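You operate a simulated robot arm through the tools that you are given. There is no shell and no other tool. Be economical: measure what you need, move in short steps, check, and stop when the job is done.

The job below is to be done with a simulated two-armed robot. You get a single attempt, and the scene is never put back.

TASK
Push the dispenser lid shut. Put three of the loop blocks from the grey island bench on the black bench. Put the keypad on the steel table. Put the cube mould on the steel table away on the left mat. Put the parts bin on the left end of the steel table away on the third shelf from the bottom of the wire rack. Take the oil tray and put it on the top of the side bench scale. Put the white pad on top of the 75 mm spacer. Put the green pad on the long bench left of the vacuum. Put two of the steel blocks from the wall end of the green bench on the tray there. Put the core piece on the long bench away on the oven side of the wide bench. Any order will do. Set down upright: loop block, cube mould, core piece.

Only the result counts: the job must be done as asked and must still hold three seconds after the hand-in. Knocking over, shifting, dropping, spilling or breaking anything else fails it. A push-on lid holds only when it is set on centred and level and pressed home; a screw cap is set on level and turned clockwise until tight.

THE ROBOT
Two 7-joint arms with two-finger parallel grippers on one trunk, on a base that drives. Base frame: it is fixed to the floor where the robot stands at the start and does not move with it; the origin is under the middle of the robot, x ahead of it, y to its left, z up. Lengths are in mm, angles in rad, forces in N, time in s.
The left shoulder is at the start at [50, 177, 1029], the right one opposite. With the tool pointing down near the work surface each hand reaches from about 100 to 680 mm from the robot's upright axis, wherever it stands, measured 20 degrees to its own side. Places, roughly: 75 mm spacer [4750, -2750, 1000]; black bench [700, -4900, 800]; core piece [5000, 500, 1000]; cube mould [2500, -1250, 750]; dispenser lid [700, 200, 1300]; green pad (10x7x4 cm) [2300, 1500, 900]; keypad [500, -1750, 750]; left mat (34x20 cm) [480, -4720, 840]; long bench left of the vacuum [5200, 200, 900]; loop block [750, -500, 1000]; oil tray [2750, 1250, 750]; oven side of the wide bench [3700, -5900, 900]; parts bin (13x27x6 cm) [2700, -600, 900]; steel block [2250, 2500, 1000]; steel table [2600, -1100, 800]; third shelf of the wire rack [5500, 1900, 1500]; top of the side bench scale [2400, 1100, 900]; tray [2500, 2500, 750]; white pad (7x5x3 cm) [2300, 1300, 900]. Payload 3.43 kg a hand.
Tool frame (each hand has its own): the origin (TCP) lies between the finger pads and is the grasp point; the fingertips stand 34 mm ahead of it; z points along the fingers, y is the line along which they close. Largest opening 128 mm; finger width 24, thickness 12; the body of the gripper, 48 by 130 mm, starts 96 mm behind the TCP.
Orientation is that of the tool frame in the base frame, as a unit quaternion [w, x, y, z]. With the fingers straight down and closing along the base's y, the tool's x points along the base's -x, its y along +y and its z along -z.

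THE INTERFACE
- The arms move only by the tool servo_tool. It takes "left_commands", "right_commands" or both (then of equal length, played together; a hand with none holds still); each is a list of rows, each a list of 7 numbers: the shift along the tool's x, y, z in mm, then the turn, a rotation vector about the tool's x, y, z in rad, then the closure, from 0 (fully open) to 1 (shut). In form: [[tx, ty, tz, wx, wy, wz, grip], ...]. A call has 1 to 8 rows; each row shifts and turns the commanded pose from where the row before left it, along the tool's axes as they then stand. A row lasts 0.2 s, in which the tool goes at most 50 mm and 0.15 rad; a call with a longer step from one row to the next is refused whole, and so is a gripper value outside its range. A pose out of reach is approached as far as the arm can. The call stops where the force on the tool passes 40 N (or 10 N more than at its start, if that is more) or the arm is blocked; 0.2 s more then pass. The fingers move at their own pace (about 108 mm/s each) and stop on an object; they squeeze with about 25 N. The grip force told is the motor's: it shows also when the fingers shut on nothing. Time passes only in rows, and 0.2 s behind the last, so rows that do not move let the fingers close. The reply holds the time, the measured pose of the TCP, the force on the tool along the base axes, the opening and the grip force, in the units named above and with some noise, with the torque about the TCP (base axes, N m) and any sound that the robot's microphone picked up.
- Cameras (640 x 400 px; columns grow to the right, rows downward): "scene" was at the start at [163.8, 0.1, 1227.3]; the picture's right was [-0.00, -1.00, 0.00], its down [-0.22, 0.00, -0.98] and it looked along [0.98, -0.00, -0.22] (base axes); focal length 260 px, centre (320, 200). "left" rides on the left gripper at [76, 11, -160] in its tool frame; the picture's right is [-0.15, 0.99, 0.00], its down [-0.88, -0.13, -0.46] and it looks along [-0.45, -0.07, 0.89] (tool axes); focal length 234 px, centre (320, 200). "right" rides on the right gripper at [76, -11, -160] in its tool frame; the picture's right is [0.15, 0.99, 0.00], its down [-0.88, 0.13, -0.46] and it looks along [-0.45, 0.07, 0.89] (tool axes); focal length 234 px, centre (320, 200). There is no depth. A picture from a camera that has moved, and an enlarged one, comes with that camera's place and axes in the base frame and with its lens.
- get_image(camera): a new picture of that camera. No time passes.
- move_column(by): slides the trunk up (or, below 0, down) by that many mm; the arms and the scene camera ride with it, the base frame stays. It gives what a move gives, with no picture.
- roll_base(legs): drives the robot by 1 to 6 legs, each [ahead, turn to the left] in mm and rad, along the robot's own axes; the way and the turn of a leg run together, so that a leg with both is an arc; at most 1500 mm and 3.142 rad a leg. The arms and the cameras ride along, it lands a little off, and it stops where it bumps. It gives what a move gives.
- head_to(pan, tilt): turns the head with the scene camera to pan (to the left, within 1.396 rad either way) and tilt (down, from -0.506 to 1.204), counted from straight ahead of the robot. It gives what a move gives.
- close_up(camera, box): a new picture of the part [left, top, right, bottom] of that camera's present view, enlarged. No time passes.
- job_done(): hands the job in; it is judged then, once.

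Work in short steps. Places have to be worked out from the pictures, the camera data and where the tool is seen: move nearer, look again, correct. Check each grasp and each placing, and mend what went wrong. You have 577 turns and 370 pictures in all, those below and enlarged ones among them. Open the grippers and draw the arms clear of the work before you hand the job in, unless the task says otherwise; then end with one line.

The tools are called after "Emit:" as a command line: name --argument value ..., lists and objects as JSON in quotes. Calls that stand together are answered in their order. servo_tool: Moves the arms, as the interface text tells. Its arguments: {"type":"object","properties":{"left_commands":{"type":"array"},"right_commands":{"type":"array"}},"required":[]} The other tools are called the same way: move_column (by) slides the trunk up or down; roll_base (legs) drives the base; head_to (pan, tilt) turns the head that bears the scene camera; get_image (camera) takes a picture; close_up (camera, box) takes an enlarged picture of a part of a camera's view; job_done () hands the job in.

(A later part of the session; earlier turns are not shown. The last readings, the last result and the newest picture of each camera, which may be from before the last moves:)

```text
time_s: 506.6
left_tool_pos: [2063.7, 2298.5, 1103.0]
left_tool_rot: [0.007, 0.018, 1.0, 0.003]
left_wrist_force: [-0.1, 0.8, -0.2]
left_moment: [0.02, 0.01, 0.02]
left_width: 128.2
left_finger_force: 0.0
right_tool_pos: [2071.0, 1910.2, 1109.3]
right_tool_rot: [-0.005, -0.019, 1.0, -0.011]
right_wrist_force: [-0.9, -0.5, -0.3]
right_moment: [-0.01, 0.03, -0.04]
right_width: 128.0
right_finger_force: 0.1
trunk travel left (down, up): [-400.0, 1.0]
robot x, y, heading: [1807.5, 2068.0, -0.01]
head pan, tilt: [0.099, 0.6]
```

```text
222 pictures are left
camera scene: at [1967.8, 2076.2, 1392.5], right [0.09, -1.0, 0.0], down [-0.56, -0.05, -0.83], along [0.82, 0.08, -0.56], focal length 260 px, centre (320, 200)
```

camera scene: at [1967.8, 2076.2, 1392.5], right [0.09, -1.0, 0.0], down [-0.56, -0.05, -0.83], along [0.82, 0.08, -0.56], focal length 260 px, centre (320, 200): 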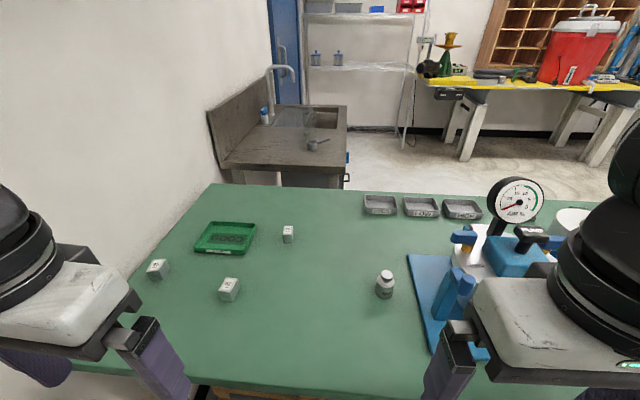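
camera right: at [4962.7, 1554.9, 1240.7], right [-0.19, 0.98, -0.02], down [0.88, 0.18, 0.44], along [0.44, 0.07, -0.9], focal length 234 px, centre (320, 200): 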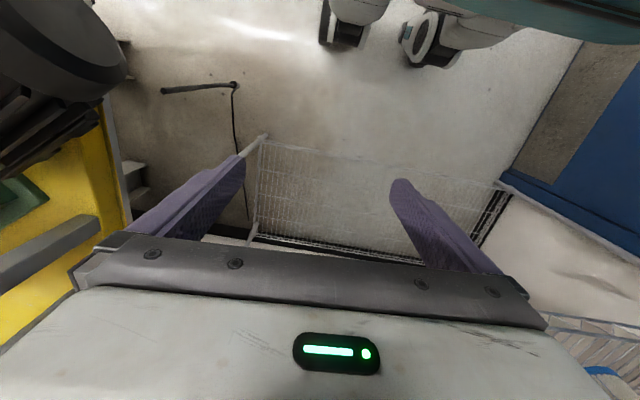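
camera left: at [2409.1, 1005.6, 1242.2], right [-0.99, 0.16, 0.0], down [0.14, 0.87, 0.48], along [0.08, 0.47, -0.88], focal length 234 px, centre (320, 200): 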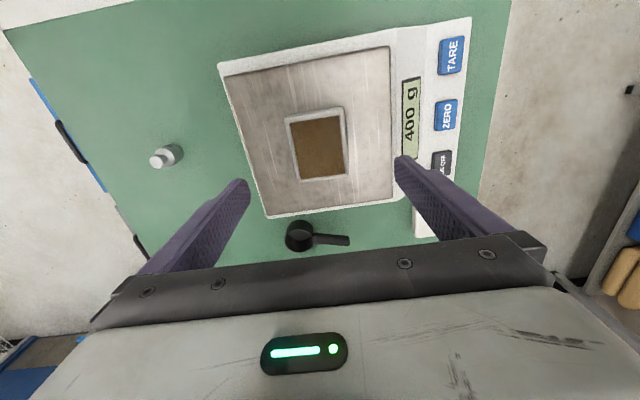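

Clear view: tray ≈[2514,2413], B ≈[2325,2325], C ≈[2369,2527]. Reposition to about [1900,2210].

Emit:
roll_base --legs '[[-150, 0], [0, 0.54], [281, 0], [0, -0.53]]'

Emit:
servo_tool --left_commands '[[-40, -20, 0, 0.006, -0.014, 0, 0], [-40, -25, 0, 0, 0, 0, 0], [-40, -25, 0, 0, 0, 0, 0], [-40, -20, 10, 0, 0, 0, 0]]'

Emit:
get_image --camera "left"

```text
time_s: 509.8
left_tool_pos: [1770.2, 2373.4, 1111.3]
left_tool_rot: [0.007, -0.235, 0.972, 0.015]
left_wrist_force: [-0.6, 0.0, -0.1]
left_moment: [0.0, -0.05, 0.0]
left_width: 128.1
left_finger_force: 0.0
right_tool_pos: [1972.4, 2050.2, 1108.6]
right_tool_rot: [-0.003, -0.286, 0.958, 0.0]
right_wrist_force: [-0.1, -0.7, -0.2]
right_moment: [0.01, -0.01, -0.01]
right_width: 128.0
right_finger_force: 0.0
trunk travel left (down, up): [-400.0, 1.0]
robot x, y, heading: [1663.3, 2069.7, 0.527]
head pan, tilt: [0.099, 0.6]
stopped in leg 3: the robot was blocked; the commanded pose is now the measured one
```

```text
time_s: 510.8
left_tool_pos: [1948.8, 2387.6, 1099.3]
left_tool_rot: [0.015, -0.239, 0.971, 0.004]
left_wrist_force: [0.8, -0.7, 1.0]
left_moment: [0.07, 0.03, -0.01]
left_width: 128.1
left_finger_force: 0.1
right_tool_pos: [1966.9, 2066.6, 1109.5]
right_tool_rot: [-0.003, -0.285, 0.959, -0.011]
right_wrist_force: [0.2, -0.4, -0.3]
right_moment: [0.03, -0.01, 0.04]
right_width: 128.2
right_finger_force: 0.1
trunk travel left (down, up): [-400.0, 1.0]
robot x, y, heading: [1662.0, 2071.4, 0.528]
head pan, tilt: [0.099, 0.6]
```

```text
221 pictures are left
camera left: at [1871.3, 2361.0, 1256.0], right [-0.33, 0.94, 0.0], down [0.83, 0.29, 0.48], along [0.45, 0.16, -0.88], focal length 234 px, centre (320, 200)
```

left: 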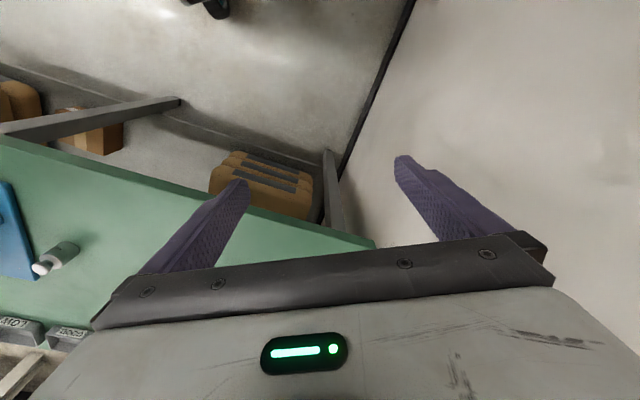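

The left elbow met the wall while turned. Turn back square, extend the left hand forward to reduce elbow flare, then move in at a shallow angle.

Emit:
roll_base --legs '[[0, -0.528]]'

Emit:
servo_tool --left_commands '[[-30, -30, 0, 0, 0, 0, 0], [-35, -30, 0, 0, 0, 0, 0], [-40, -15, 0, 0, 0, 0, 0]]'

Emit:
head_to --pan 0.9 --tilt 0.4

Emit:
get_image --camera "scene"

```text
time_s: 512.7
left_tool_pos: [2069.3, 2199.8, 1098.1]
left_tool_rot: [0.015, 0.026, 1.0, -0.003]
left_wrist_force: [0.0, 0.2, 0.5]
left_moment: [-0.04, -0.01, 0.01]
left_width: 128.1
left_finger_force: 0.0
right_tool_pos: [1923.5, 1913.3, 1109.6]
right_tool_rot: [-0.005, -0.021, 1.0, -0.011]
right_wrist_force: [-0.7, 0.1, 0.1]
right_moment: [0.01, 0.0, 0.0]
right_width: 127.7
right_finger_force: 0.0
trunk travel left (down, up): [-400.0, 1.0]
robot x, y, heading: [1661.5, 2069.1, -0.006]
head pan, tilt: [0.099, 0.6]
```

```text
time_s: 513.5
left_tool_pos: [2171.1, 2116.5, 1103.7]
left_tool_rot: [0.016, 0.025, 1.0, -0.001]
left_wrist_force: [0.8, 0.0, 0.1]
left_moment: [0.02, 0.01, -0.03]
left_width: 128.0
left_finger_force: 0.2
right_tool_pos: [1921.6, 1912.2, 1108.9]
right_tool_rot: [-0.006, -0.022, 1.0, -0.01]
right_wrist_force: [0.2, -0.4, -0.5]
right_moment: [0.05, 0.01, -0.01]
right_width: 128.0
right_finger_force: 0.0
trunk travel left (down, up): [-400.0, 1.0]
robot x, y, heading: [1662.0, 2067.5, -0.01]
head pan, tilt: [0.099, 0.6]
```

```text
time_s: 514.6
left_tool_pos: [2170.2, 2117.6, 1105.7]
left_tool_rot: [0.015, 0.025, 1.0, -0.002]
left_wrist_force: [0.6, 0.7, -0.5]
left_moment: [-0.02, 0.01, -0.03]
left_width: 128.0
left_finger_force: 0.1
right_tool_pos: [1923.6, 1913.8, 1109.6]
right_tool_rot: [-0.005, -0.022, 1.0, -0.01]
right_wrist_force: [0.6, -0.6, 0.0]
right_moment: [-0.03, 0.01, 0.0]
right_width: 128.1
right_finger_force: 0.0
trunk travel left (down, up): [-400.0, 1.0]
robot x, y, heading: [1661.0, 2067.0, -0.006]
head pan, tilt: [0.901, 0.4]
```

```text
220 pictures are left
camera scene: at [1789.4, 2140.1, 1410.7], right [0.78, -0.63, 0.0], down [-0.24, -0.3, -0.92], along [0.58, 0.72, -0.39], focal length 260 px, centre (320, 200)
```

scene: 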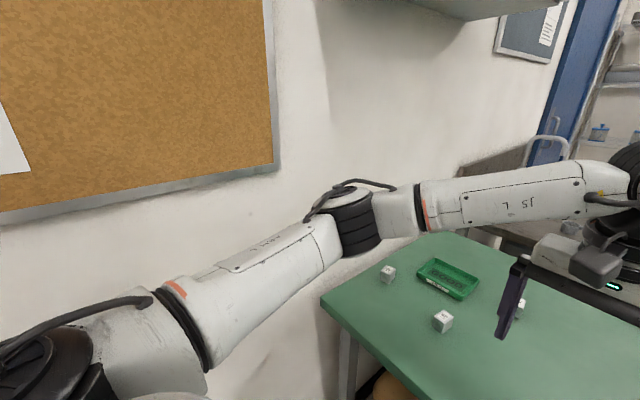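

Elbow is forward, ~2450 in y. To shift left without swinging the elbow at the wall, I reverse with a right turn, then go straight in.

Emit:
roll_base --legs '[[0, -0.25], [-250, 0], [0, 0.26], [470, 0]]'

Emit:
head_to --pan 0.4 --tilt 0.6

Emit:
get_image --camera "scene"

```text
time_s: 520.5
left_tool_pos: [2395.8, 2203.8, 1104.1]
left_tool_rot: [0.014, 0.01, 1.0, -0.002]
left_wrist_force: [-0.3, 0.1, -0.1]
left_moment: [-0.01, 0.01, 0.04]
left_width: 128.0
left_finger_force: 0.1
right_tool_pos: [2156.6, 1991.1, 1109.4]
right_tool_rot: [-0.006, -0.036, 0.999, -0.012]
right_wrist_force: [-0.2, -0.3, 0.2]
right_moment: [-0.01, 0.04, 0.03]
right_width: 127.8
right_finger_force: 0.0
trunk travel left (down, up): [-400.0, 1.0]
robot x, y, heading: [1888.6, 2140.9, 0.02]
head pan, tilt: [0.901, 0.4]
```

```text
time_s: 521.5
left_tool_pos: [2395.3, 2203.5, 1104.7]
left_tool_rot: [0.015, 0.011, 1.0, -0.002]
left_wrist_force: [-0.7, 0.9, -0.5]
left_moment: [0.01, 0.01, 0.01]
left_width: 127.8
left_finger_force: 0.0
right_tool_pos: [2154.7, 1990.6, 1110.7]
right_tool_rot: [-0.006, -0.036, 0.999, -0.011]
right_wrist_force: [-0.1, -0.7, 0.2]
right_moment: [-0.02, -0.01, 0.01]
right_width: 128.2
right_finger_force: 0.1
trunk travel left (down, up): [-400.0, 1.0]
robot x, y, heading: [1889.4, 2139.5, 0.022]
head pan, tilt: [0.4, 0.6]
```

```text
219 pictures are left
camera scene: at [2039.2, 2176.7, 1392.6], right [0.41, -0.91, 0.0], down [-0.51, -0.23, -0.83], along [0.75, 0.34, -0.56], focal length 260 px, centre (320, 200)
```

scene: 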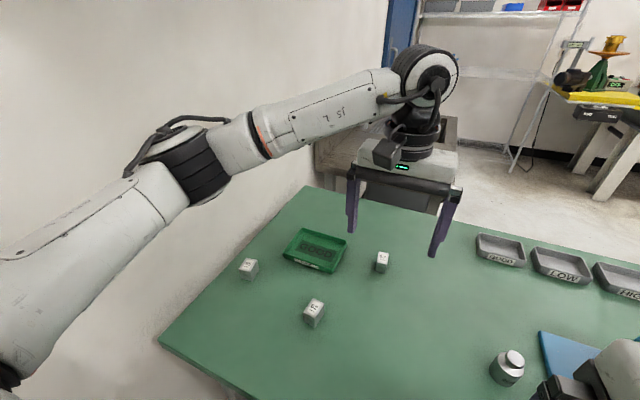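

A and B are the handiest: B ≈[2326,2323], A ≈[2530,2224], tray ≈[2515,2408]. Left hand over B, levelled.

Emit:
servo_tool --left_commands '[[22, 40, 0, 0, 0.03, 0, 0], [22, 40, 10, 0, 0, 0, 0], [22, 38, 15, 0, 0, 0, 0], [4, 0, 40, 0, 0, 0, 0]]'

Emit:
get_image --camera "left"

```text
time_s: 522.5
left_tool_pos: [2325.6, 2322.2, 1035.6]
left_tool_rot: [0.0, 0.01, 1.0, -0.001]
left_wrist_force: [-1.0, -0.4, 0.0]
left_moment: [0.0, 0.0, 0.01]
left_width: 127.9
left_finger_force: 0.0
right_tool_pos: [2154.7, 1989.9, 1110.7]
right_tool_rot: [-0.005, -0.035, 0.999, -0.01]
right_wrist_force: [0.1, 0.4, 0.6]
right_moment: [0.0, -0.01, -0.01]
right_width: 128.1
right_finger_force: 0.1
trunk travel left (down, up): [-400.0, 1.0]
robot x, y, heading: [1887.1, 2140.1, 0.028]
head pan, tilt: [0.4, 0.6]
```

```text
218 pictures are left
camera left: at [2250.3, 2335.4, 1195.0], right [0.17, 0.99, 0.0], down [0.88, -0.15, 0.46], along [0.45, -0.08, -0.89], focal length 234 px, centre (320, 200)
```

left: 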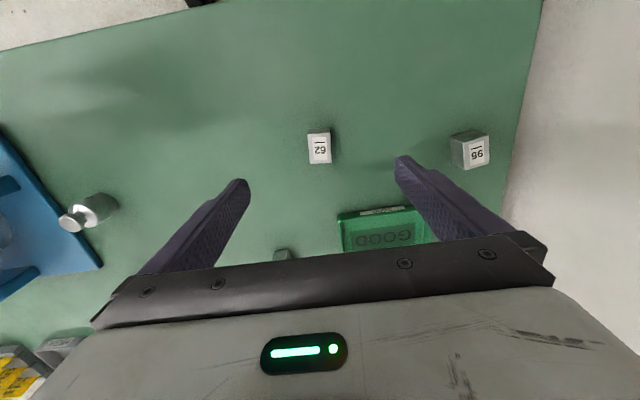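

Emit:
close_up --camera "left" --box '[280, 110, 360, 180]'

```text
5.71 times, centred on (320, 145) of left
camera zoom: at [2250.3, 2335.4, 1195.0], right [0.17, 0.99, 0.0], down [0.88, -0.15, 0.46], along [0.45, -0.08, -0.89], focal length 1338 px, centre (320, 514)
```

zoom: 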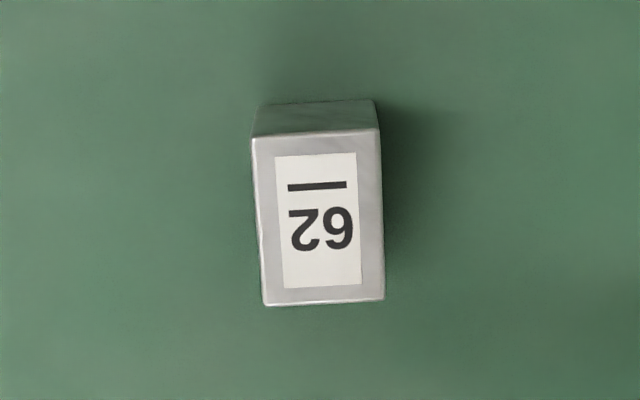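

Block 62's top is 29×40 mm, long axis yawed −7°. Align and descend to 6 mm above the bench, then close.

Emit:
servo_tool --left_commands '[[-3, -2, 30, 0, 0, 0.107, 0.3], [0, 0, 45, 0, 0, 0, 0.4], [0, 0, 40, 0, 0, 0, 0.4]]'

Emit:
close_up --camera "left" --box '[240, 110, 400, 230]'

```text
time_s: 523.3
left_tool_pos: [2329.8, 2322.0, 920.8]
left_tool_rot: [0.001, 0.063, 0.998, -0.002]
left_wrist_force: [0.1, -0.4, -0.1]
left_moment: [-0.03, -0.01, 0.01]
left_width: 76.7
left_finger_force: 0.0
right_tool_pos: [2154.2, 1991.1, 1110.4]
right_tool_rot: [-0.005, -0.036, 0.999, -0.011]
right_wrist_force: [-0.6, 0.5, 0.0]
right_moment: [0.02, -0.01, -0.01]
right_width: 127.9
right_finger_force: 0.1
trunk travel left (down, up): [-400.0, 1.0]
robot x, y, heading: [1889.1, 2138.7, 0.018]
head pan, tilt: [0.4, 0.6]
```

```text
3.33 times, centred on (320, 170) of left
camera zoom: at [2257.1, 2343.6, 1080.3], right [0.27, 0.96, 0.0], down [0.86, -0.24, 0.46], along [0.44, -0.13, -0.89], focal length 781 px, centre (320, 300)
```

zoom: 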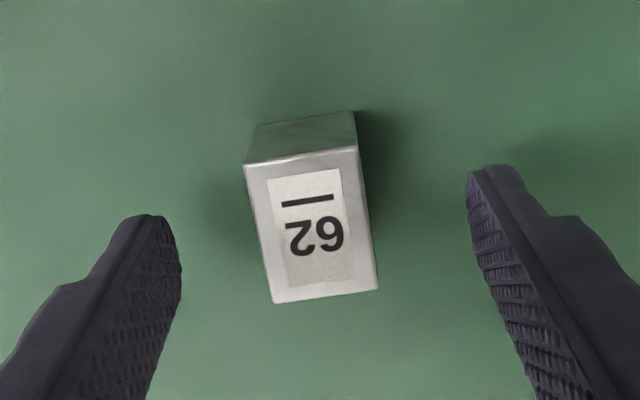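

Emit:
servo_tool --left_commands '[[0, 0, 21, 0, 0, 0, 0.4], [0, 0, 0, 0, 0, 0, 0.8], [0, 0, 0, 0, 0, 0, 1], [0, 0, 0, 0, 0, 0, 1]]'

Emit:
servo_tool --left_commands '[[0, 0, -15, 0, 0, 0, 1], [0, 0, -35, 0, 0, 0, 1], [0, 0, -40, 0, 0, 0, 1], [0, 0, -30, 0, 0, 0, 1]]'

```text
time_s: 524.3
left_tool_pos: [2329.5, 2321.0, 901.3]
left_tool_rot: [0.0, 0.063, 0.998, -0.002]
left_wrist_force: [-0.7, -0.7, 0.5]
left_moment: [0.01, -0.02, -0.03]
left_width: 28.8
left_finger_force: 24.8
right_tool_pos: [2154.8, 1993.0, 1110.4]
right_tool_rot: [-0.005, -0.036, 0.999, -0.011]
right_wrist_force: [-0.1, 0.3, 0.5]
right_moment: [0.01, -0.01, -0.02]
right_width: 128.2
right_finger_force: 0.1
trunk travel left (down, up): [-400.0, 1.0]
robot x, y, heading: [1889.4, 2140.1, 0.026]
head pan, tilt: [0.4, 0.6]
```

```text
time_s: 525.3
left_tool_pos: [2332.0, 2320.3, 1021.3]
left_tool_rot: [0.0, 0.064, 0.998, -0.001]
left_wrist_force: [0.7, 0.2, -3.6]
left_moment: [0.01, 0.0, 0.01]
left_width: 28.7
left_finger_force: 24.9
right_tool_pos: [2155.4, 1991.8, 1110.4]
right_tool_rot: [-0.005, -0.037, 0.999, -0.01]
right_wrist_force: [-0.1, 0.2, 0.3]
right_moment: [-0.04, -0.03, 0.02]
right_width: 128.1
right_finger_force: 0.2
trunk travel left (down, up): [-400.0, 1.0]
robot x, y, heading: [1890.6, 2141.9, 0.024]
head pan, tilt: [0.4, 0.6]
```

Gripped (28.8 mm). Carry it over the tray.

Emit:
servo_tool --left_commands '[[-36, 28, 0, 0, 0, 0, 1], [-36, 28, 0, 0, 0, 0, 1], [-36, 28, 0, 0, 0, 0, 1], [-36, 28, 0, 0, 0, 0, 1]]'

Emit:
get_image --camera "left"

Emit:
get_image --camera "scene"

```text
time_s: 526.3
left_tool_pos: [2486.8, 2412.5, 1018.3]
left_tool_rot: [0.0, 0.064, 0.998, -0.002]
left_wrist_force: [0.8, -0.3, -3.4]
left_moment: [0.01, -0.01, 0.02]
left_width: 28.8
left_finger_force: 25.6
right_tool_pos: [2154.8, 1990.3, 1110.5]
right_tool_rot: [-0.006, -0.036, 0.999, -0.01]
right_wrist_force: [0.6, 0.1, 0.3]
right_moment: [0.03, 0.0, -0.02]
right_width: 128.0
right_finger_force: 0.1
trunk travel left (down, up): [-400.0, 1.0]
robot x, y, heading: [1888.3, 2138.7, 0.023]
head pan, tilt: [0.4, 0.6]
```

```text
215 pictures are left
camera left: at [2413.6, 2434.1, 1178.6], right [0.27, 0.96, 0.0], down [0.86, -0.24, 0.46], along [0.44, -0.13, -0.89], focal length 234 px, centre (320, 200)
```

left: 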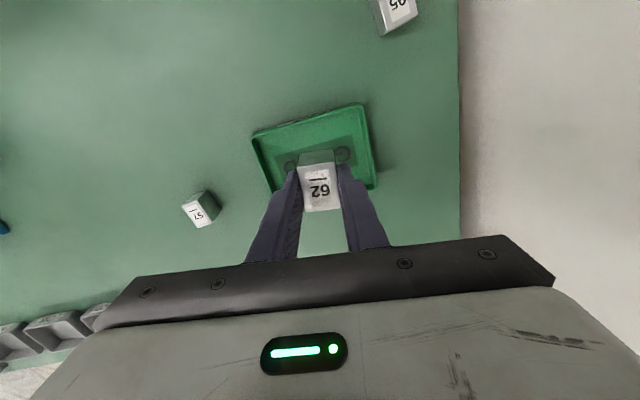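

```text
214 pictures are left
camera scene: at [2040.1, 2176.6, 1392.4], right [0.41, -0.91, 0.0], down [-0.52, -0.23, -0.82], along [0.75, 0.34, -0.57], focal length 260 px, centre (320, 200)
```

scene: 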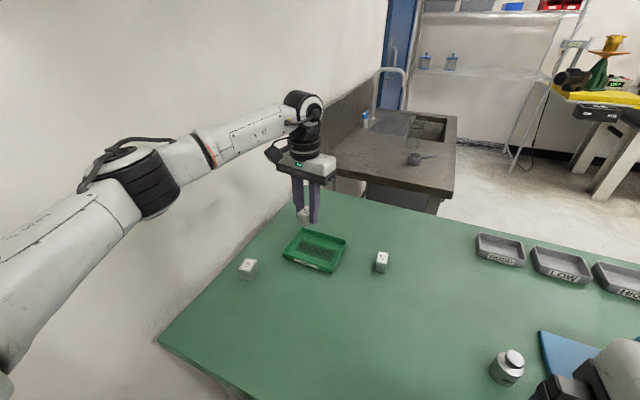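

Tray spans x 2450–2567, y 2332–2475. First block to [2484,2425].

Emit:
servo_tool --left_commands '[[4.6, 12, 20, 0, 0, 0, 1], [0, 0, 40, 0, 0, 0, 1], [0, 0, 35, 0, 0, 0, 1]]'

Emit:
close_up --camera "scene" --box '[230, 170, 410, 290]'

Emit:
get_image --camera "left"

```text
time_s: 527.1
left_tool_pos: [2485.3, 2426.9, 924.2]
left_tool_rot: [-0.001, 0.063, 0.998, -0.002]
left_wrist_force: [-0.1, 0.4, -3.6]
left_moment: [-0.02, 0.02, 0.0]
left_width: 28.9
left_finger_force: 25.3
right_tool_pos: [2154.7, 1991.9, 1110.9]
right_tool_rot: [-0.005, -0.037, 0.999, -0.009]
right_wrist_force: [0.1, -1.5, -0.3]
right_moment: [0.02, -0.03, 0.0]
right_width: 128.1
right_finger_force: 0.1
trunk travel left (down, up): [-400.0, 1.0]
robot x, y, heading: [1888.8, 2144.3, 0.019]
head pan, tilt: [0.4, 0.6]
```

```text
3.33 times, centred on (320, 230) of scene
camera zoom: at [2039.9, 2177.1, 1392.4], right [0.41, -0.91, 0.0], down [-0.52, -0.23, -0.82], along [0.75, 0.34, -0.57], focal length 865 px, centre (320, 100)
```

zoom: 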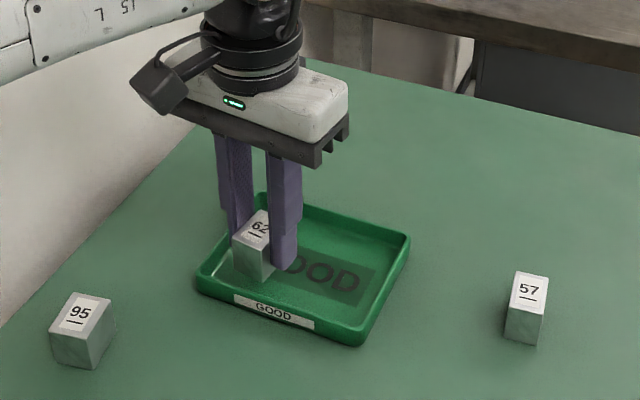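

```text
212 pictures are left
camera left: at [2410.7, 2448.9, 1084.7], right [0.27, 0.96, 0.0], down [0.86, -0.24, 0.46], along [0.44, -0.13, -0.89], focal length 234 px, centre (320, 200)
```

left: 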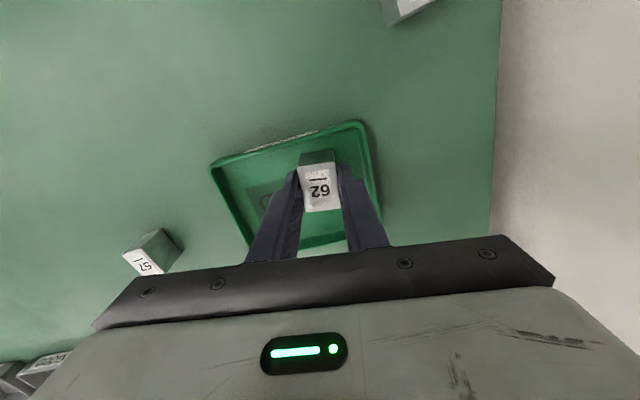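

Emit:
servo_tool --left_commands '[[0, -7, 8, 0, 0, 0, 1], [0, 0, 5, 0, 0, 0, 1], [0, 0, 3, 0, 0, 0, 1]]'

Emit:
servo_tool --left_commands '[[0, 0, 2, 0, 0, 0, 1], [0, 0, 2, 0, 0, 0, 1]]'

```text
time_s: 527.9
left_tool_pos: [2483.5, 2419.2, 909.6]
left_tool_rot: [0.0, 0.064, 0.998, -0.002]
left_wrist_force: [0.2, 0.3, -2.8]
left_moment: [0.01, -0.02, 0.01]
left_width: 28.6
left_finger_force: 24.8
right_tool_pos: [2155.2, 1991.7, 1110.4]
right_tool_rot: [-0.005, -0.036, 0.999, -0.01]
right_wrist_force: [0.6, -0.3, -0.4]
right_moment: [0.03, -0.01, 0.01]
right_width: 127.9
right_finger_force: 0.0
trunk travel left (down, up): [-400.0, 1.0]
robot x, y, heading: [1889.0, 2142.0, 0.021]
head pan, tilt: [0.4, 0.6]
```

```text
time_s: 528.5
left_tool_pos: [2484.9, 2419.2, 905.3]
left_tool_rot: [0.0, 0.064, 0.998, -0.002]
left_wrist_force: [-0.4, -0.2, -3.0]
left_moment: [0.0, 0.01, 0.02]
left_width: 28.5
left_finger_force: 25.3
right_tool_pos: [2156.5, 1991.2, 1110.2]
right_tool_rot: [-0.006, -0.036, 0.999, -0.01]
right_wrist_force: [0.2, 1.1, -0.2]
right_moment: [0.0, 0.0, 0.0]
right_width: 127.9
right_finger_force: 0.0
trunk travel left (down, up): [-400.0, 1.0]
robot x, y, heading: [1889.1, 2133.1, 0.021]
head pan, tilt: [0.4, 0.6]
```

Emit:
servo_tool --left_commands '[[0, 0, 2, 0, 0, 0, 1]]'

Emit:
close_up --camera "scene" --box '[230, 170, 410, 290]'

```text
time_s: 528.9
left_tool_pos: [2484.5, 2418.8, 906.1]
left_tool_rot: [0.0, 0.064, 0.998, -0.002]
left_wrist_force: [0.0, 0.4, -0.5]
left_moment: [0.07, 0.03, 0.0]
left_width: 28.6
left_finger_force: 25.0
right_tool_pos: [2155.3, 1991.8, 1110.8]
right_tool_rot: [-0.005, -0.036, 0.999, -0.01]
right_wrist_force: [0.1, 0.2, 0.5]
right_moment: [0.02, 0.0, 0.0]
right_width: 128.0
right_finger_force: 0.2
trunk travel left (down, up): [-400.0, 1.0]
robot x, y, heading: [1888.6, 2141.1, 0.023]
head pan, tilt: [0.4, 0.6]
```

```text
3.33 times, centred on (320, 230) of scene
camera zoom: at [2039.2, 2176.7, 1392.6], right [0.41, -0.91, 0.0], down [-0.52, -0.23, -0.83], along [0.75, 0.34, -0.56], focal length 865 px, centre (320, 100)
```

zoom: 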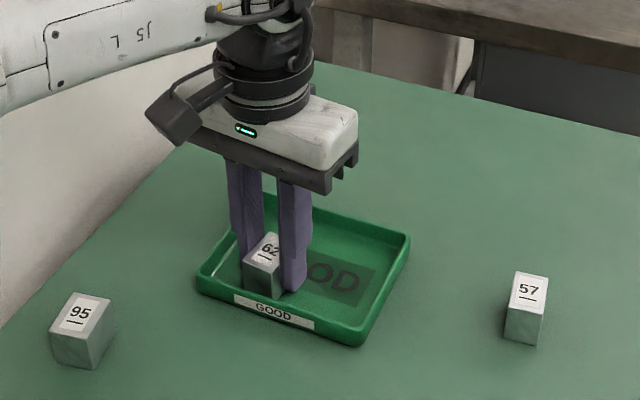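

Touching down (weight taken). Open a little and lift.

Emit:
servo_tool --left_commands '[[0, 0, 0, 0, 0, 0, 0.7], [0, 0, 0, 0, 0, 0, 0.66], [0, 0, -20, 0, 0, 0, 0.66], [0, 0, -40, 0, 0, 0, 0.66], [0, 0, -40, 0, 0, 0, 0.4]]'

Emit:
close_up --camera "scene" --box '[230, 170, 410, 290]'

```text
time_s: 530.1
left_tool_pos: [2481.9, 2419.0, 1005.2]
left_tool_rot: [0.0, 0.064, 0.998, -0.002]
left_wrist_force: [0.3, 0.2, -1.0]
left_moment: [0.02, -0.01, 0.0]
left_width: 76.5
left_finger_force: 0.1
right_tool_pos: [2154.4, 1991.0, 1111.6]
right_tool_rot: [-0.005, -0.036, 0.999, -0.011]
right_wrist_force: [0.1, -0.4, -0.2]
right_moment: [-0.01, -0.06, 0.05]
right_width: 127.9
right_finger_force: 0.2
trunk travel left (down, up): [-400.0, 1.0]
robot x, y, heading: [1891.5, 2137.5, 0.02]
head pan, tilt: [0.4, 0.6]
```

```text
3.33 times, centred on (320, 230) of scene
camera zoom: at [2038.8, 2176.4, 1392.6], right [0.41, -0.91, 0.0], down [-0.51, -0.23, -0.83], along [0.75, 0.34, -0.56], focal length 865 px, centre (320, 100)
```

zoom: 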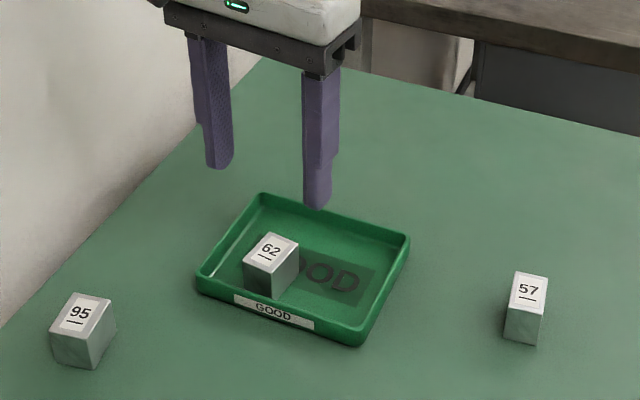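

Block 62 is in the tray. Now over block 57.

Emit:
servo_tool --left_commands '[[-11, -38, 0, 0, 0, 0, 0.3], [-11, -38, 0, 0, 0, 0, 0.3], [-11, -38, 0, 0, 0, 0, 0.3], [-11, -38, 0, 0, 0, 0, 0.3], [-11, -37, 0, 0, 0, 0, 0.3]]'

Emit:
get_image --camera "left"

Emit:
close_up --camera "left" --box '[280, 110, 360, 180]'

```text
time_s: 531.3
left_tool_pos: [2514.1, 2222.6, 1003.8]
left_tool_rot: [0.001, 0.064, 0.998, -0.001]
left_wrist_force: [0.1, -0.1, 0.5]
left_moment: [0.05, -0.01, 0.03]
left_width: 89.7
left_finger_force: 0.1
right_tool_pos: [2155.3, 1990.1, 1110.4]
right_tool_rot: [-0.004, -0.036, 0.999, -0.009]
right_wrist_force: [1.0, -0.5, -0.1]
right_moment: [0.03, -0.01, -0.03]
right_width: 128.0
right_finger_force: 0.1
trunk travel left (down, up): [-400.0, 1.0]
robot x, y, heading: [1885.5, 2133.3, 0.022]
head pan, tilt: [0.4, 0.6]
```

```text
209 pictures are left
camera left: at [2439.8, 2243.8, 1164.4], right [0.27, 0.96, 0.0], down [0.86, -0.24, 0.46], along [0.44, -0.12, -0.89], focal length 234 px, centre (320, 200)
```

left: 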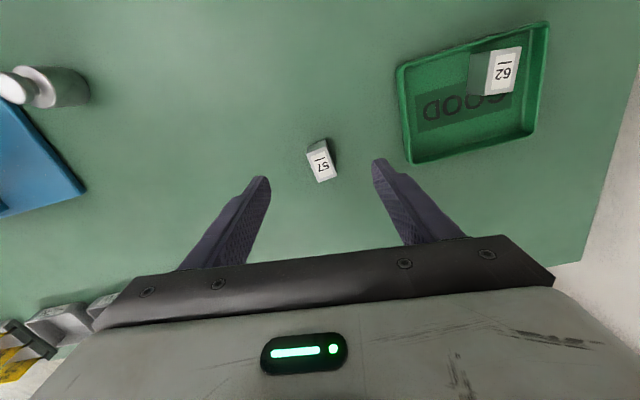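

```text
5.71 times, centred on (320, 145) of left
camera zoom: at [2439.8, 2243.8, 1164.4], right [0.27, 0.96, 0.0], down [0.86, -0.24, 0.46], along [0.44, -0.12, -0.89], focal length 1338 px, centre (320, 514)
```

zoom: 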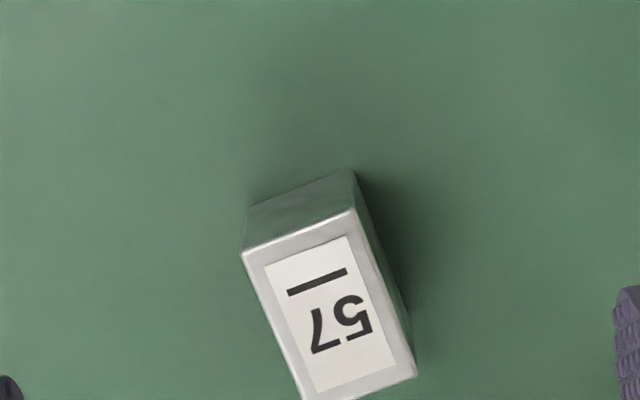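

Emit:
servo_tool --left_commands '[[-13, 1, 20, 0, 0, -0.1, 0.4], [0, 0, 40, 0, 0, -0.094, 0.4], [0, 0, 24, 0, 0, 0, 0.4]]'

Emit:
close_up --camera "left" --box '[240, 110, 400, 230]'

```text
time_s: 532.1
left_tool_pos: [2520.0, 2225.0, 921.5]
left_tool_rot: [0.0, -0.035, 0.999, -0.001]
left_wrist_force: [0.4, 0.7, 0.3]
left_moment: [0.0, 0.04, 0.03]
left_width: 76.9
left_finger_force: 0.1
left hand out of reach, approached as far as the arm can: row 1
right_tool_pos: [2154.2, 1990.8, 1109.7]
right_tool_rot: [-0.005, -0.036, 0.999, -0.01]
right_wrist_force: [0.7, 0.1, -0.1]
right_moment: [0.03, 0.01, -0.02]
right_width: 128.1
right_finger_force: 0.1
trunk travel left (down, up): [-400.0, 1.0]
robot x, y, heading: [1888.2, 2136.9, 0.02]
head pan, tilt: [0.4, 0.6]
```

```text
3.33 times, centred on (320, 170) of left
camera zoom: at [2443.0, 2231.9, 1080.7], right [0.08, 1.0, 0.0], down [0.89, -0.07, 0.46], along [0.46, -0.04, -0.89], focal length 781 px, centre (320, 300)
```

zoom: 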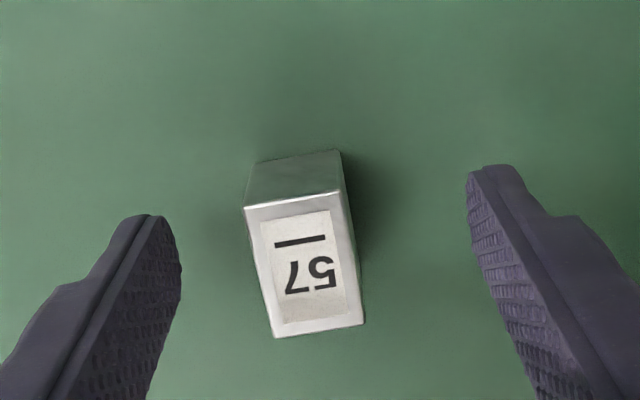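

Slightly short in x; roll 12 mm ahead, shift 3 mm right, then descend and grip.

Emit:
roll_base --legs '[[12, 0]]'

Emit:
close_up --camera "left" --box '[240, 110, 400, 230]'

```text
time_s: 532.8
left_tool_pos: [2532.1, 2225.5, 920.6]
left_tool_rot: [0.0, -0.034, 0.999, -0.002]
left_wrist_force: [0.2, -0.3, -0.2]
left_moment: [-0.01, 0.03, -0.02]
left_width: 76.7
left_finger_force: 0.0
right_tool_pos: [2166.4, 1992.0, 1110.5]
right_tool_rot: [-0.004, -0.037, 0.999, -0.011]
right_wrist_force: [0.1, -0.2, 0.3]
right_moment: [0.01, 0.03, -0.03]
right_width: 128.0
right_finger_force: 0.1
trunk travel left (down, up): [-400.0, 1.0]
robot x, y, heading: [1901.2, 2139.6, 0.022]
head pan, tilt: [0.4, 0.6]
```

```text
3.33 times, centred on (320, 170) of left
camera zoom: at [2455.5, 2233.0, 1080.4], right [0.08, 1.0, 0.0], down [0.89, -0.07, 0.46], along [0.45, -0.04, -0.89], focal length 781 px, centre (320, 300)
```

zoom: 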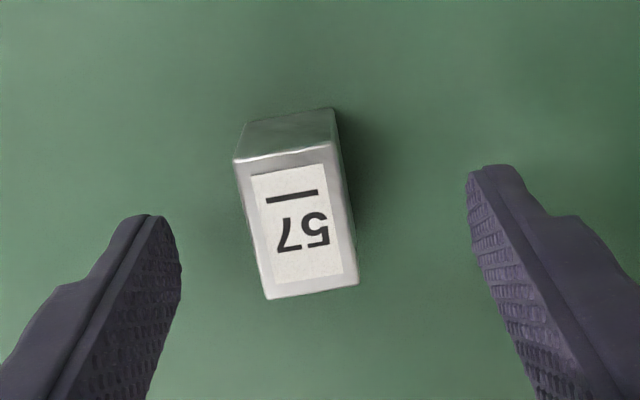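

Emit:
servo_tool --left_commands '[[0, -4, 20, 0, 0, 0, 0.4], [0, 0, 0, 0, 0, 0, 0.8], [0, 0, 0, 0, 0, 0, 1], [0, 0, 0, 0, 0, 0, 1]]'

Emit:
servo_tool --left_commands '[[0, 0, -15, 0, 0, 0, 1], [0, 0, -35, 0, 0, 0, 1], [0, 0, -40, 0, 0, 0, 1]]'

```text
time_s: 533.8
left_tool_pos: [2528.9, 2223.7, 900.8]
left_tool_rot: [0.001, -0.033, 0.999, -0.003]
left_wrist_force: [0.2, -0.8, 0.5]
left_moment: [0.02, -0.03, -0.06]
left_width: 25.8
left_finger_force: 25.6
right_tool_pos: [2167.0, 1993.3, 1111.2]
right_tool_rot: [-0.005, -0.036, 0.999, -0.011]
right_wrist_force: [-0.5, -0.7, -0.6]
right_moment: [0.02, -0.02, 0.02]
right_width: 127.9
right_finger_force: 0.0
trunk travel left (down, up): [-400.0, 1.0]
robot x, y, heading: [1904.0, 2140.2, 0.022]
head pan, tilt: [0.4, 0.6]
```

```text
time_s: 534.6
left_tool_pos: [2533.8, 2222.0, 992.1]
left_tool_rot: [0.0, -0.033, 0.999, -0.001]
left_wrist_force: [0.4, 0.1, -3.0]
left_moment: [0.02, -0.01, -0.03]
left_width: 25.7
left_finger_force: 25.1
left hand out of reach, approached as far as the arm can: row 3
right_tool_pos: [2166.5, 1990.8, 1110.1]
right_tool_rot: [-0.005, -0.036, 0.999, -0.011]
right_wrist_force: [0.3, 0.1, -0.5]
right_moment: [0.02, -0.02, 0.03]
right_width: 128.1
right_finger_force: 0.0
trunk travel left (down, up): [-400.0, 1.0]
robot x, y, heading: [1899.8, 2137.2, 0.025]
head pan, tilt: [0.4, 0.6]
```

Held. Move over the free part of the tray, to [2520,2368].

Emit:
servo_tool --left_commands '[[1, 37, 0, 0, 0, 0, 1], [1, 37, 0, 0, 0, 0, 1], [1, 37, 0, 0, 0, 0, 1], [1, 36, 20, 0, 0, 0, 1]]'

Emit:
get_image --camera "left"

Emit:
close_up --camera "scene" --box '[230, 170, 410, 290]'

```text
time_s: 535.6
left_tool_pos: [2550.6, 2316.1, 980.7]
left_tool_rot: [-0.001, -0.032, 0.999, -0.001]
left_wrist_force: [0.0, -0.1, -3.0]
left_moment: [0.02, -0.01, 0.0]
left_width: 25.7
left_finger_force: 25.2
left hand out of reach, approached as far as the arm can: row 1, 2, 3, 4
right_tool_pos: [2166.5, 1991.7, 1110.1]
right_tool_rot: [-0.005, -0.036, 0.999, -0.011]
right_wrist_force: [-0.6, -0.1, 0.7]
right_moment: [0.02, 0.02, 0.01]
right_width: 128.3
right_finger_force: 0.1
trunk travel left (down, up): [-400.0, 1.0]
robot x, y, heading: [1901.8, 2135.1, 0.022]
head pan, tilt: [0.4, 0.6]
```

```text
205 pictures are left
camera left: at [2475.3, 2323.0, 1140.1], right [0.08, 1.0, 0.0], down [0.89, -0.07, 0.45], along [0.45, -0.04, -0.89], focal length 234 px, centre (320, 200)
```

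left: 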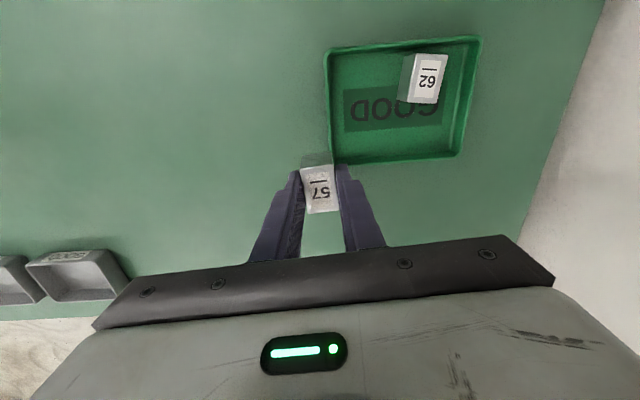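

```text
3.33 times, centred on (320, 230) of scene
camera zoom: at [2051.4, 2176.8, 1392.5], right [0.41, -0.91, 0.0], down [-0.52, -0.23, -0.82], along [0.75, 0.34, -0.57], focal length 865 px, centre (320, 100)
```

zoom: 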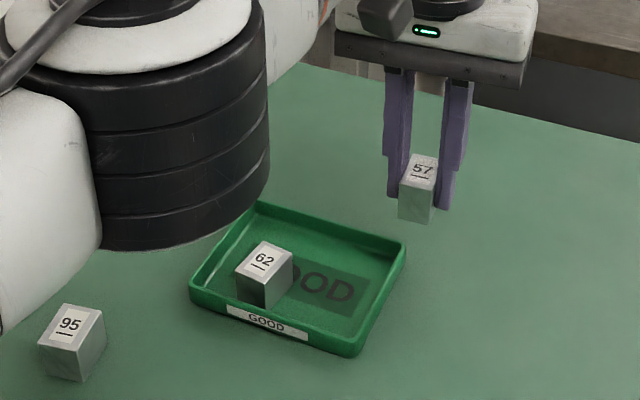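

At the reach limit; ease the target 25 mm toward the robot.

Emit:
servo_tool --left_commands '[[25, 0, 0, 0, 0, 0, 1], [0, 0, 10, 0, 0, 0, 1]]'

```text
time_s: 536.2
left_tool_pos: [2551.2, 2315.8, 970.2]
left_tool_rot: [-0.001, -0.033, 0.999, -0.002]
left_wrist_force: [0.0, -0.6, -2.7]
left_moment: [-0.02, -0.01, -0.03]
left_width: 25.9
left_finger_force: 25.0
left hand out of reach, approached as far as the arm can: row 1
right_tool_pos: [2167.2, 1992.4, 1110.6]
right_tool_rot: [-0.005, -0.037, 0.999, -0.011]
right_wrist_force: [-0.4, -0.2, -0.4]
right_moment: [-0.02, 0.01, -0.03]
right_width: 128.1
right_finger_force: 0.1
trunk travel left (down, up): [-400.0, 1.0]
robot x, y, heading: [1899.1, 2141.0, 0.028]
head pan, tilt: [0.4, 0.6]
```

Emit:
servo_tool --left_commands '[[30, 0, 0, 0, 0, 0, 1], [30, 0, 0, 0, 0, 0, 1]]'

```text
time_s: 536.8
left_tool_pos: [2550.5, 2316.1, 970.7]
left_tool_rot: [0.001, -0.033, 0.999, -0.002]
left_wrist_force: [-0.8, -1.0, -2.9]
left_moment: [0.0, 0.0, 0.01]
left_width: 25.7
left_finger_force: 25.6
left hand out of reach, approached as far as the arm can: row 1, 2
right_tool_pos: [2166.3, 1992.4, 1109.4]
right_tool_rot: [-0.004, -0.037, 0.999, -0.01]
right_wrist_force: [0.0, -0.2, -0.3]
right_moment: [0.02, 0.02, 0.0]
right_width: 127.8
right_finger_force: 0.1
trunk travel left (down, up): [-400.0, 1.0]
robot x, y, heading: [1897.8, 2140.5, 0.023]
head pan, tilt: [0.4, 0.6]
```

The arm is stuck in a limit configuration; back out toward where it came from.

Emit:
servo_tool --left_commands '[[0, -40, 0, 0, 0, 0, 1], [20, -30, 0, 0, 0, 0, 1]]'

```text
time_s: 537.4
left_tool_pos: [2540.2, 2251.7, 970.6]
left_tool_rot: [-0.001, -0.032, 0.999, 0.0]
left_wrist_force: [-0.1, 0.2, -2.5]
left_moment: [-0.01, -0.01, -0.03]
left_width: 26.0
left_finger_force: 24.5
left hand out of reach, approached as far as the arm can: row 1, 2
right_tool_pos: [2167.8, 1991.6, 1109.9]
right_tool_rot: [-0.004, -0.036, 0.999, -0.011]
right_wrist_force: [0.4, 0.8, 0.0]
right_moment: [0.02, -0.01, -0.01]
right_width: 128.0
right_finger_force: 0.0
trunk travel left (down, up): [-400.0, 1.0]
robot x, y, heading: [1895.5, 2141.6, 0.018]
head pan, tilt: [0.4, 0.6]
```

Emit:
servo_tool --left_commands '[[40, 0, 0, 0, 0, 0, 1], [40, 0, 0, 0, 0, 0, 1], [20, 0, -5, 0, 0, 0, 1]]'

```text
time_s: 538.2
left_tool_pos: [2538.7, 2243.7, 972.0]
left_tool_rot: [-0.001, -0.033, 0.999, 0.0]
left_wrist_force: [0.0, 0.3, -2.3]
left_moment: [0.02, -0.01, 0.01]
left_width: 25.5
left_finger_force: 25.1
left hand out of reach, approached as far as the arm can: row 1, 2, 3
right_tool_pos: [2167.2, 1991.7, 1109.3]
right_tool_rot: [-0.004, -0.037, 0.999, -0.01]
right_wrist_force: [-0.3, 0.5, 0.1]
right_moment: [0.0, -0.03, 0.01]
right_width: 128.0
right_finger_force: 0.1
trunk travel left (down, up): [-400.0, 1.0]
robot x, y, heading: [1897.7, 2141.2, 0.024]
head pan, tilt: [0.4, 0.6]
```

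Likely a wrist yaw limit; rotate the hand back clockwise.

Emit:
servo_tool --left_commands '[[0, 0, 0, 0, 0, 0.1, 1], [0, 0, 0, 0, 0, 0.1, 1], [20, 0, 0, 0, 0, 0, 1]]'

```text
time_s: 539.0
left_tool_pos: [2538.8, 2238.8, 971.8]
left_tool_rot: [0.001, 0.061, 0.998, 0.0]
left_wrist_force: [0.5, 0.0, -2.3]
left_moment: [0.01, 0.01, 0.05]
left_width: 25.6
left_finger_force: 24.9
left hand out of reach, approached as far as the arm can: row 2, 3
right_tool_pos: [2167.6, 1992.0, 1110.1]
right_tool_rot: [-0.005, -0.037, 0.999, -0.01]
right_wrist_force: [0.9, -0.6, -0.3]
right_moment: [0.0, -0.01, -0.02]
right_width: 128.1
right_finger_force: 0.0
trunk travel left (down, up): [-400.0, 1.0]
robot x, y, heading: [1900.6, 2139.9, 0.026]
head pan, tilt: [0.4, 0.6]
```

Emit:
servo_tool --left_commands '[[0, -45, 0, 0, 0, 0, 1], [0, -45, 0, 0, 0, 0, 1], [0, -45, 0, 0, 0, 0, 1]]'

Emit:
get_image --camera "scene"

```text
time_s: 540.0
left_tool_pos: [2516.8, 2173.1, 972.9]
left_tool_rot: [-0.004, 0.036, 0.999, 0.0]
left_wrist_force: [-0.5, -0.6, -3.4]
left_moment: [0.03, 0.0, 0.02]
left_width: 25.6
left_finger_force: 25.2
left hand out of reach, approached as far as the arm can: row 1, 2, 3
right_tool_pos: [2166.9, 1991.7, 1109.1]
right_tool_rot: [-0.005, -0.037, 0.999, -0.01]
right_wrist_force: [0.0, 0.2, 0.3]
right_moment: [0.0, 0.01, -0.02]
right_width: 128.2
right_finger_force: 0.1
trunk travel left (down, up): [-400.0, 1.0]
robot x, y, heading: [1901.1, 2139.9, 0.023]
head pan, tilt: [0.4, 0.6]
stopped in row 3 (left hand): the arm was blocked; the commanded pose is now the measured one
```

```text
203 pictures are left
camera scene: at [2051.2, 2176.5, 1392.6], right [0.41, -0.91, 0.0], down [-0.52, -0.23, -0.83], along [0.75, 0.34, -0.56], focal length 260 px, centre (320, 200)
```

scene: 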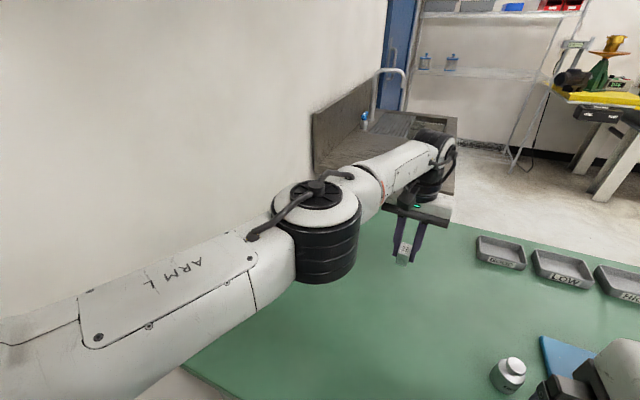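

Emit:
servo_tool --left_commands '[[40, 0, -10, 0, 0, 0, 1], [40, 0, -10, 0, 0, 0, 1]]'

```text
time_s: 540.6
left_tool_pos: [2517.5, 2174.0, 973.3]
left_tool_rot: [-0.002, 0.036, 0.999, 0.0]
left_wrist_force: [-0.1, -0.4, -3.1]
left_moment: [-0.01, 0.01, 0.0]
left_width: 25.6
left_finger_force: 25.1
left hand out of reach, approached as far as the arm can: row 1, 2
right_tool_pos: [2167.8, 1992.0, 1109.2]
right_tool_rot: [-0.005, -0.036, 0.999, -0.011]
right_wrist_force: [-1.3, 0.4, 0.2]
right_moment: [0.01, -0.02, 0.02]
right_width: 128.0
right_finger_force: 0.2
trunk travel left (down, up): [-400.0, 1.0]
robot x, y, heading: [1899.4, 2140.8, 0.029]
head pan, tilt: [0.4, 0.6]
```

Emit:
servo_tool --left_commands '[[0, 40, 0, 0, 0, 0, 1], [0, 40, 0, 0, 0, 0, 1]]'

Emit:
servo_tool --left_commands '[[0, 0, -30, 0, 0, 0, 1], [0, 0, -30, 0, 0, 0, 1]]'

```text
time_s: 541.2
left_tool_pos: [2522.6, 2188.2, 972.8]
left_tool_rot: [-0.004, 0.04, 0.999, 0.0]
left_wrist_force: [-0.6, 0.3, -2.3]
left_moment: [0.02, -0.02, 0.01]
left_width: 25.7
left_finger_force: 25.1
left hand out of reach, approached as far as the arm can: row 1, 2
right_tool_pos: [2166.9, 1991.9, 1109.9]
right_tool_rot: [-0.005, -0.037, 0.999, -0.012]
right_wrist_force: [0.0, -0.2, -0.2]
right_moment: [-0.01, 0.02, -0.01]
right_width: 127.7
right_finger_force: 0.2
trunk travel left (down, up): [-400.0, 1.0]
robot x, y, heading: [1897.8, 2139.9, 0.018]
head pan, tilt: [0.4, 0.6]
```

```text
time_s: 541.8
left_tool_pos: [2522.0, 2189.9, 1032.9]
left_tool_rot: [-0.004, 0.039, 0.999, 0.0]
left_wrist_force: [-0.6, 0.9, -4.7]
left_moment: [-0.01, 0.01, 0.01]
left_width: 25.8
left_finger_force: 24.8
right_tool_pos: [2167.1, 1992.9, 1110.4]
right_tool_rot: [-0.005, -0.037, 0.999, -0.011]
right_wrist_force: [0.0, 1.1, -0.1]
right_moment: [0.0, -0.03, 0.0]
right_width: 128.1
right_finger_force: 0.0
trunk travel left (down, up): [-400.0, 1.0]
robot x, y, heading: [1898.6, 2137.2, 0.026]
head pan, tilt: [0.4, 0.6]
```

Moving up works. Now try retracting at this height.

Emit:
servo_tool --left_commands '[[30, 0, -20, 0, 0, 0, 1], [35, 0, -10, 0, 0, 0, 1], [35, 0, 0, 0, 0, 0, 1]]'

```text
time_s: 542.6
left_tool_pos: [2521.5, 2191.0, 1031.6]
left_tool_rot: [-0.004, 0.038, 0.999, 0.0]
left_wrist_force: [-0.3, -0.3, -3.2]
left_moment: [0.01, -0.01, -0.01]
left_width: 25.6
left_finger_force: 25.2
left hand out of reach, approached as far as the arm can: row 1, 2, 3
right_tool_pos: [2168.8, 1993.1, 1110.2]
right_tool_rot: [-0.005, -0.036, 0.999, -0.011]
right_wrist_force: [0.2, 0.5, 1.1]
right_moment: [0.03, 0.01, -0.01]
right_width: 127.9
right_finger_force: 0.1
trunk travel left (down, up): [-400.0, 1.0]
robot x, y, heading: [1901.0, 2137.8, 0.022]
head pan, tilt: [0.4, 0.6]
```

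I'll restore the clockwise yaw used before and swing left again, letting the elbow move out.

Emit:
servo_tool --left_commands '[[0, 20, 0, 0, 0, 0.08, 1], [0, 35, 0, 0, 0, 0.08, 1], [0, 40, 0, 0, 0, 0, 1], [0, 40, 0, 0, 0, 0, 1]]'

Emit:
servo_tool --left_commands '[[25, 10, 0, 0, 0, 0.05, 1], [35, 0, 0, 0, 0, 0, 1]]'

Emit:
get_image --camera "scene"

```text
time_s: 543.6
left_tool_pos: [2539.9, 2315.9, 1030.4]
left_tool_rot: [-0.002, 0.118, 0.993, 0.0]
left_wrist_force: [0.1, -0.3, -2.7]
left_moment: [0.02, 0.02, 0.01]
left_width: 25.6
left_finger_force: 25.1
left hand out of reach, approached as far as the arm can: row 1, 4
right_tool_pos: [2166.7, 1991.7, 1109.7]
right_tool_rot: [-0.005, -0.037, 0.999, -0.011]
right_wrist_force: [-0.7, 0.1, -0.3]
right_moment: [0.0, 0.01, 0.01]
right_width: 127.7
right_finger_force: 0.0
trunk travel left (down, up): [-400.0, 1.0]
robot x, y, heading: [1901.5, 2140.2, 0.026]
head pan, tilt: [0.4, 0.6]
```

```text
time_s: 544.2
left_tool_pos: [2483.1, 2339.5, 1033.2]
left_tool_rot: [-0.002, 0.142, 0.99, -0.001]
left_wrist_force: [-0.7, -0.2, -1.8]
left_moment: [0.04, 0.02, -0.04]
left_width: 25.6
left_finger_force: 24.2
right_tool_pos: [2165.5, 1991.7, 1110.8]
right_tool_rot: [-0.004, -0.037, 0.999, -0.011]
right_wrist_force: [-1.1, -0.5, -0.1]
right_moment: [0.04, -0.03, -0.04]
right_width: 127.9
right_finger_force: 0.0
trunk travel left (down, up): [-400.0, 1.0]
robot x, y, heading: [1898.9, 2140.1, 0.027]
head pan, tilt: [0.4, 0.6]
```

```text
202 pictures are left
camera scene: at [2050.8, 2177.5, 1392.6], right [0.41, -0.91, 0.0], down [-0.51, -0.23, -0.83], along [0.75, 0.34, -0.56], focal length 260 px, centre (320, 200)
```

scene: 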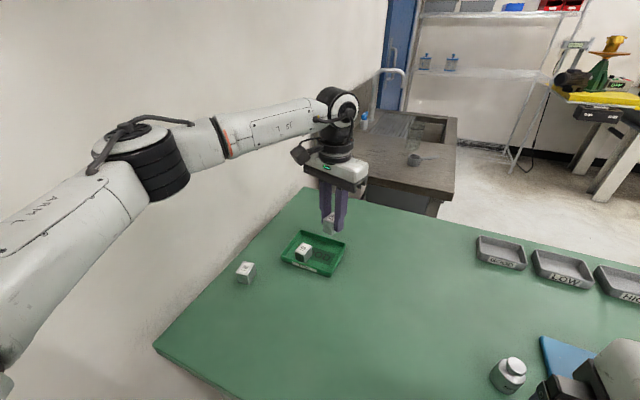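

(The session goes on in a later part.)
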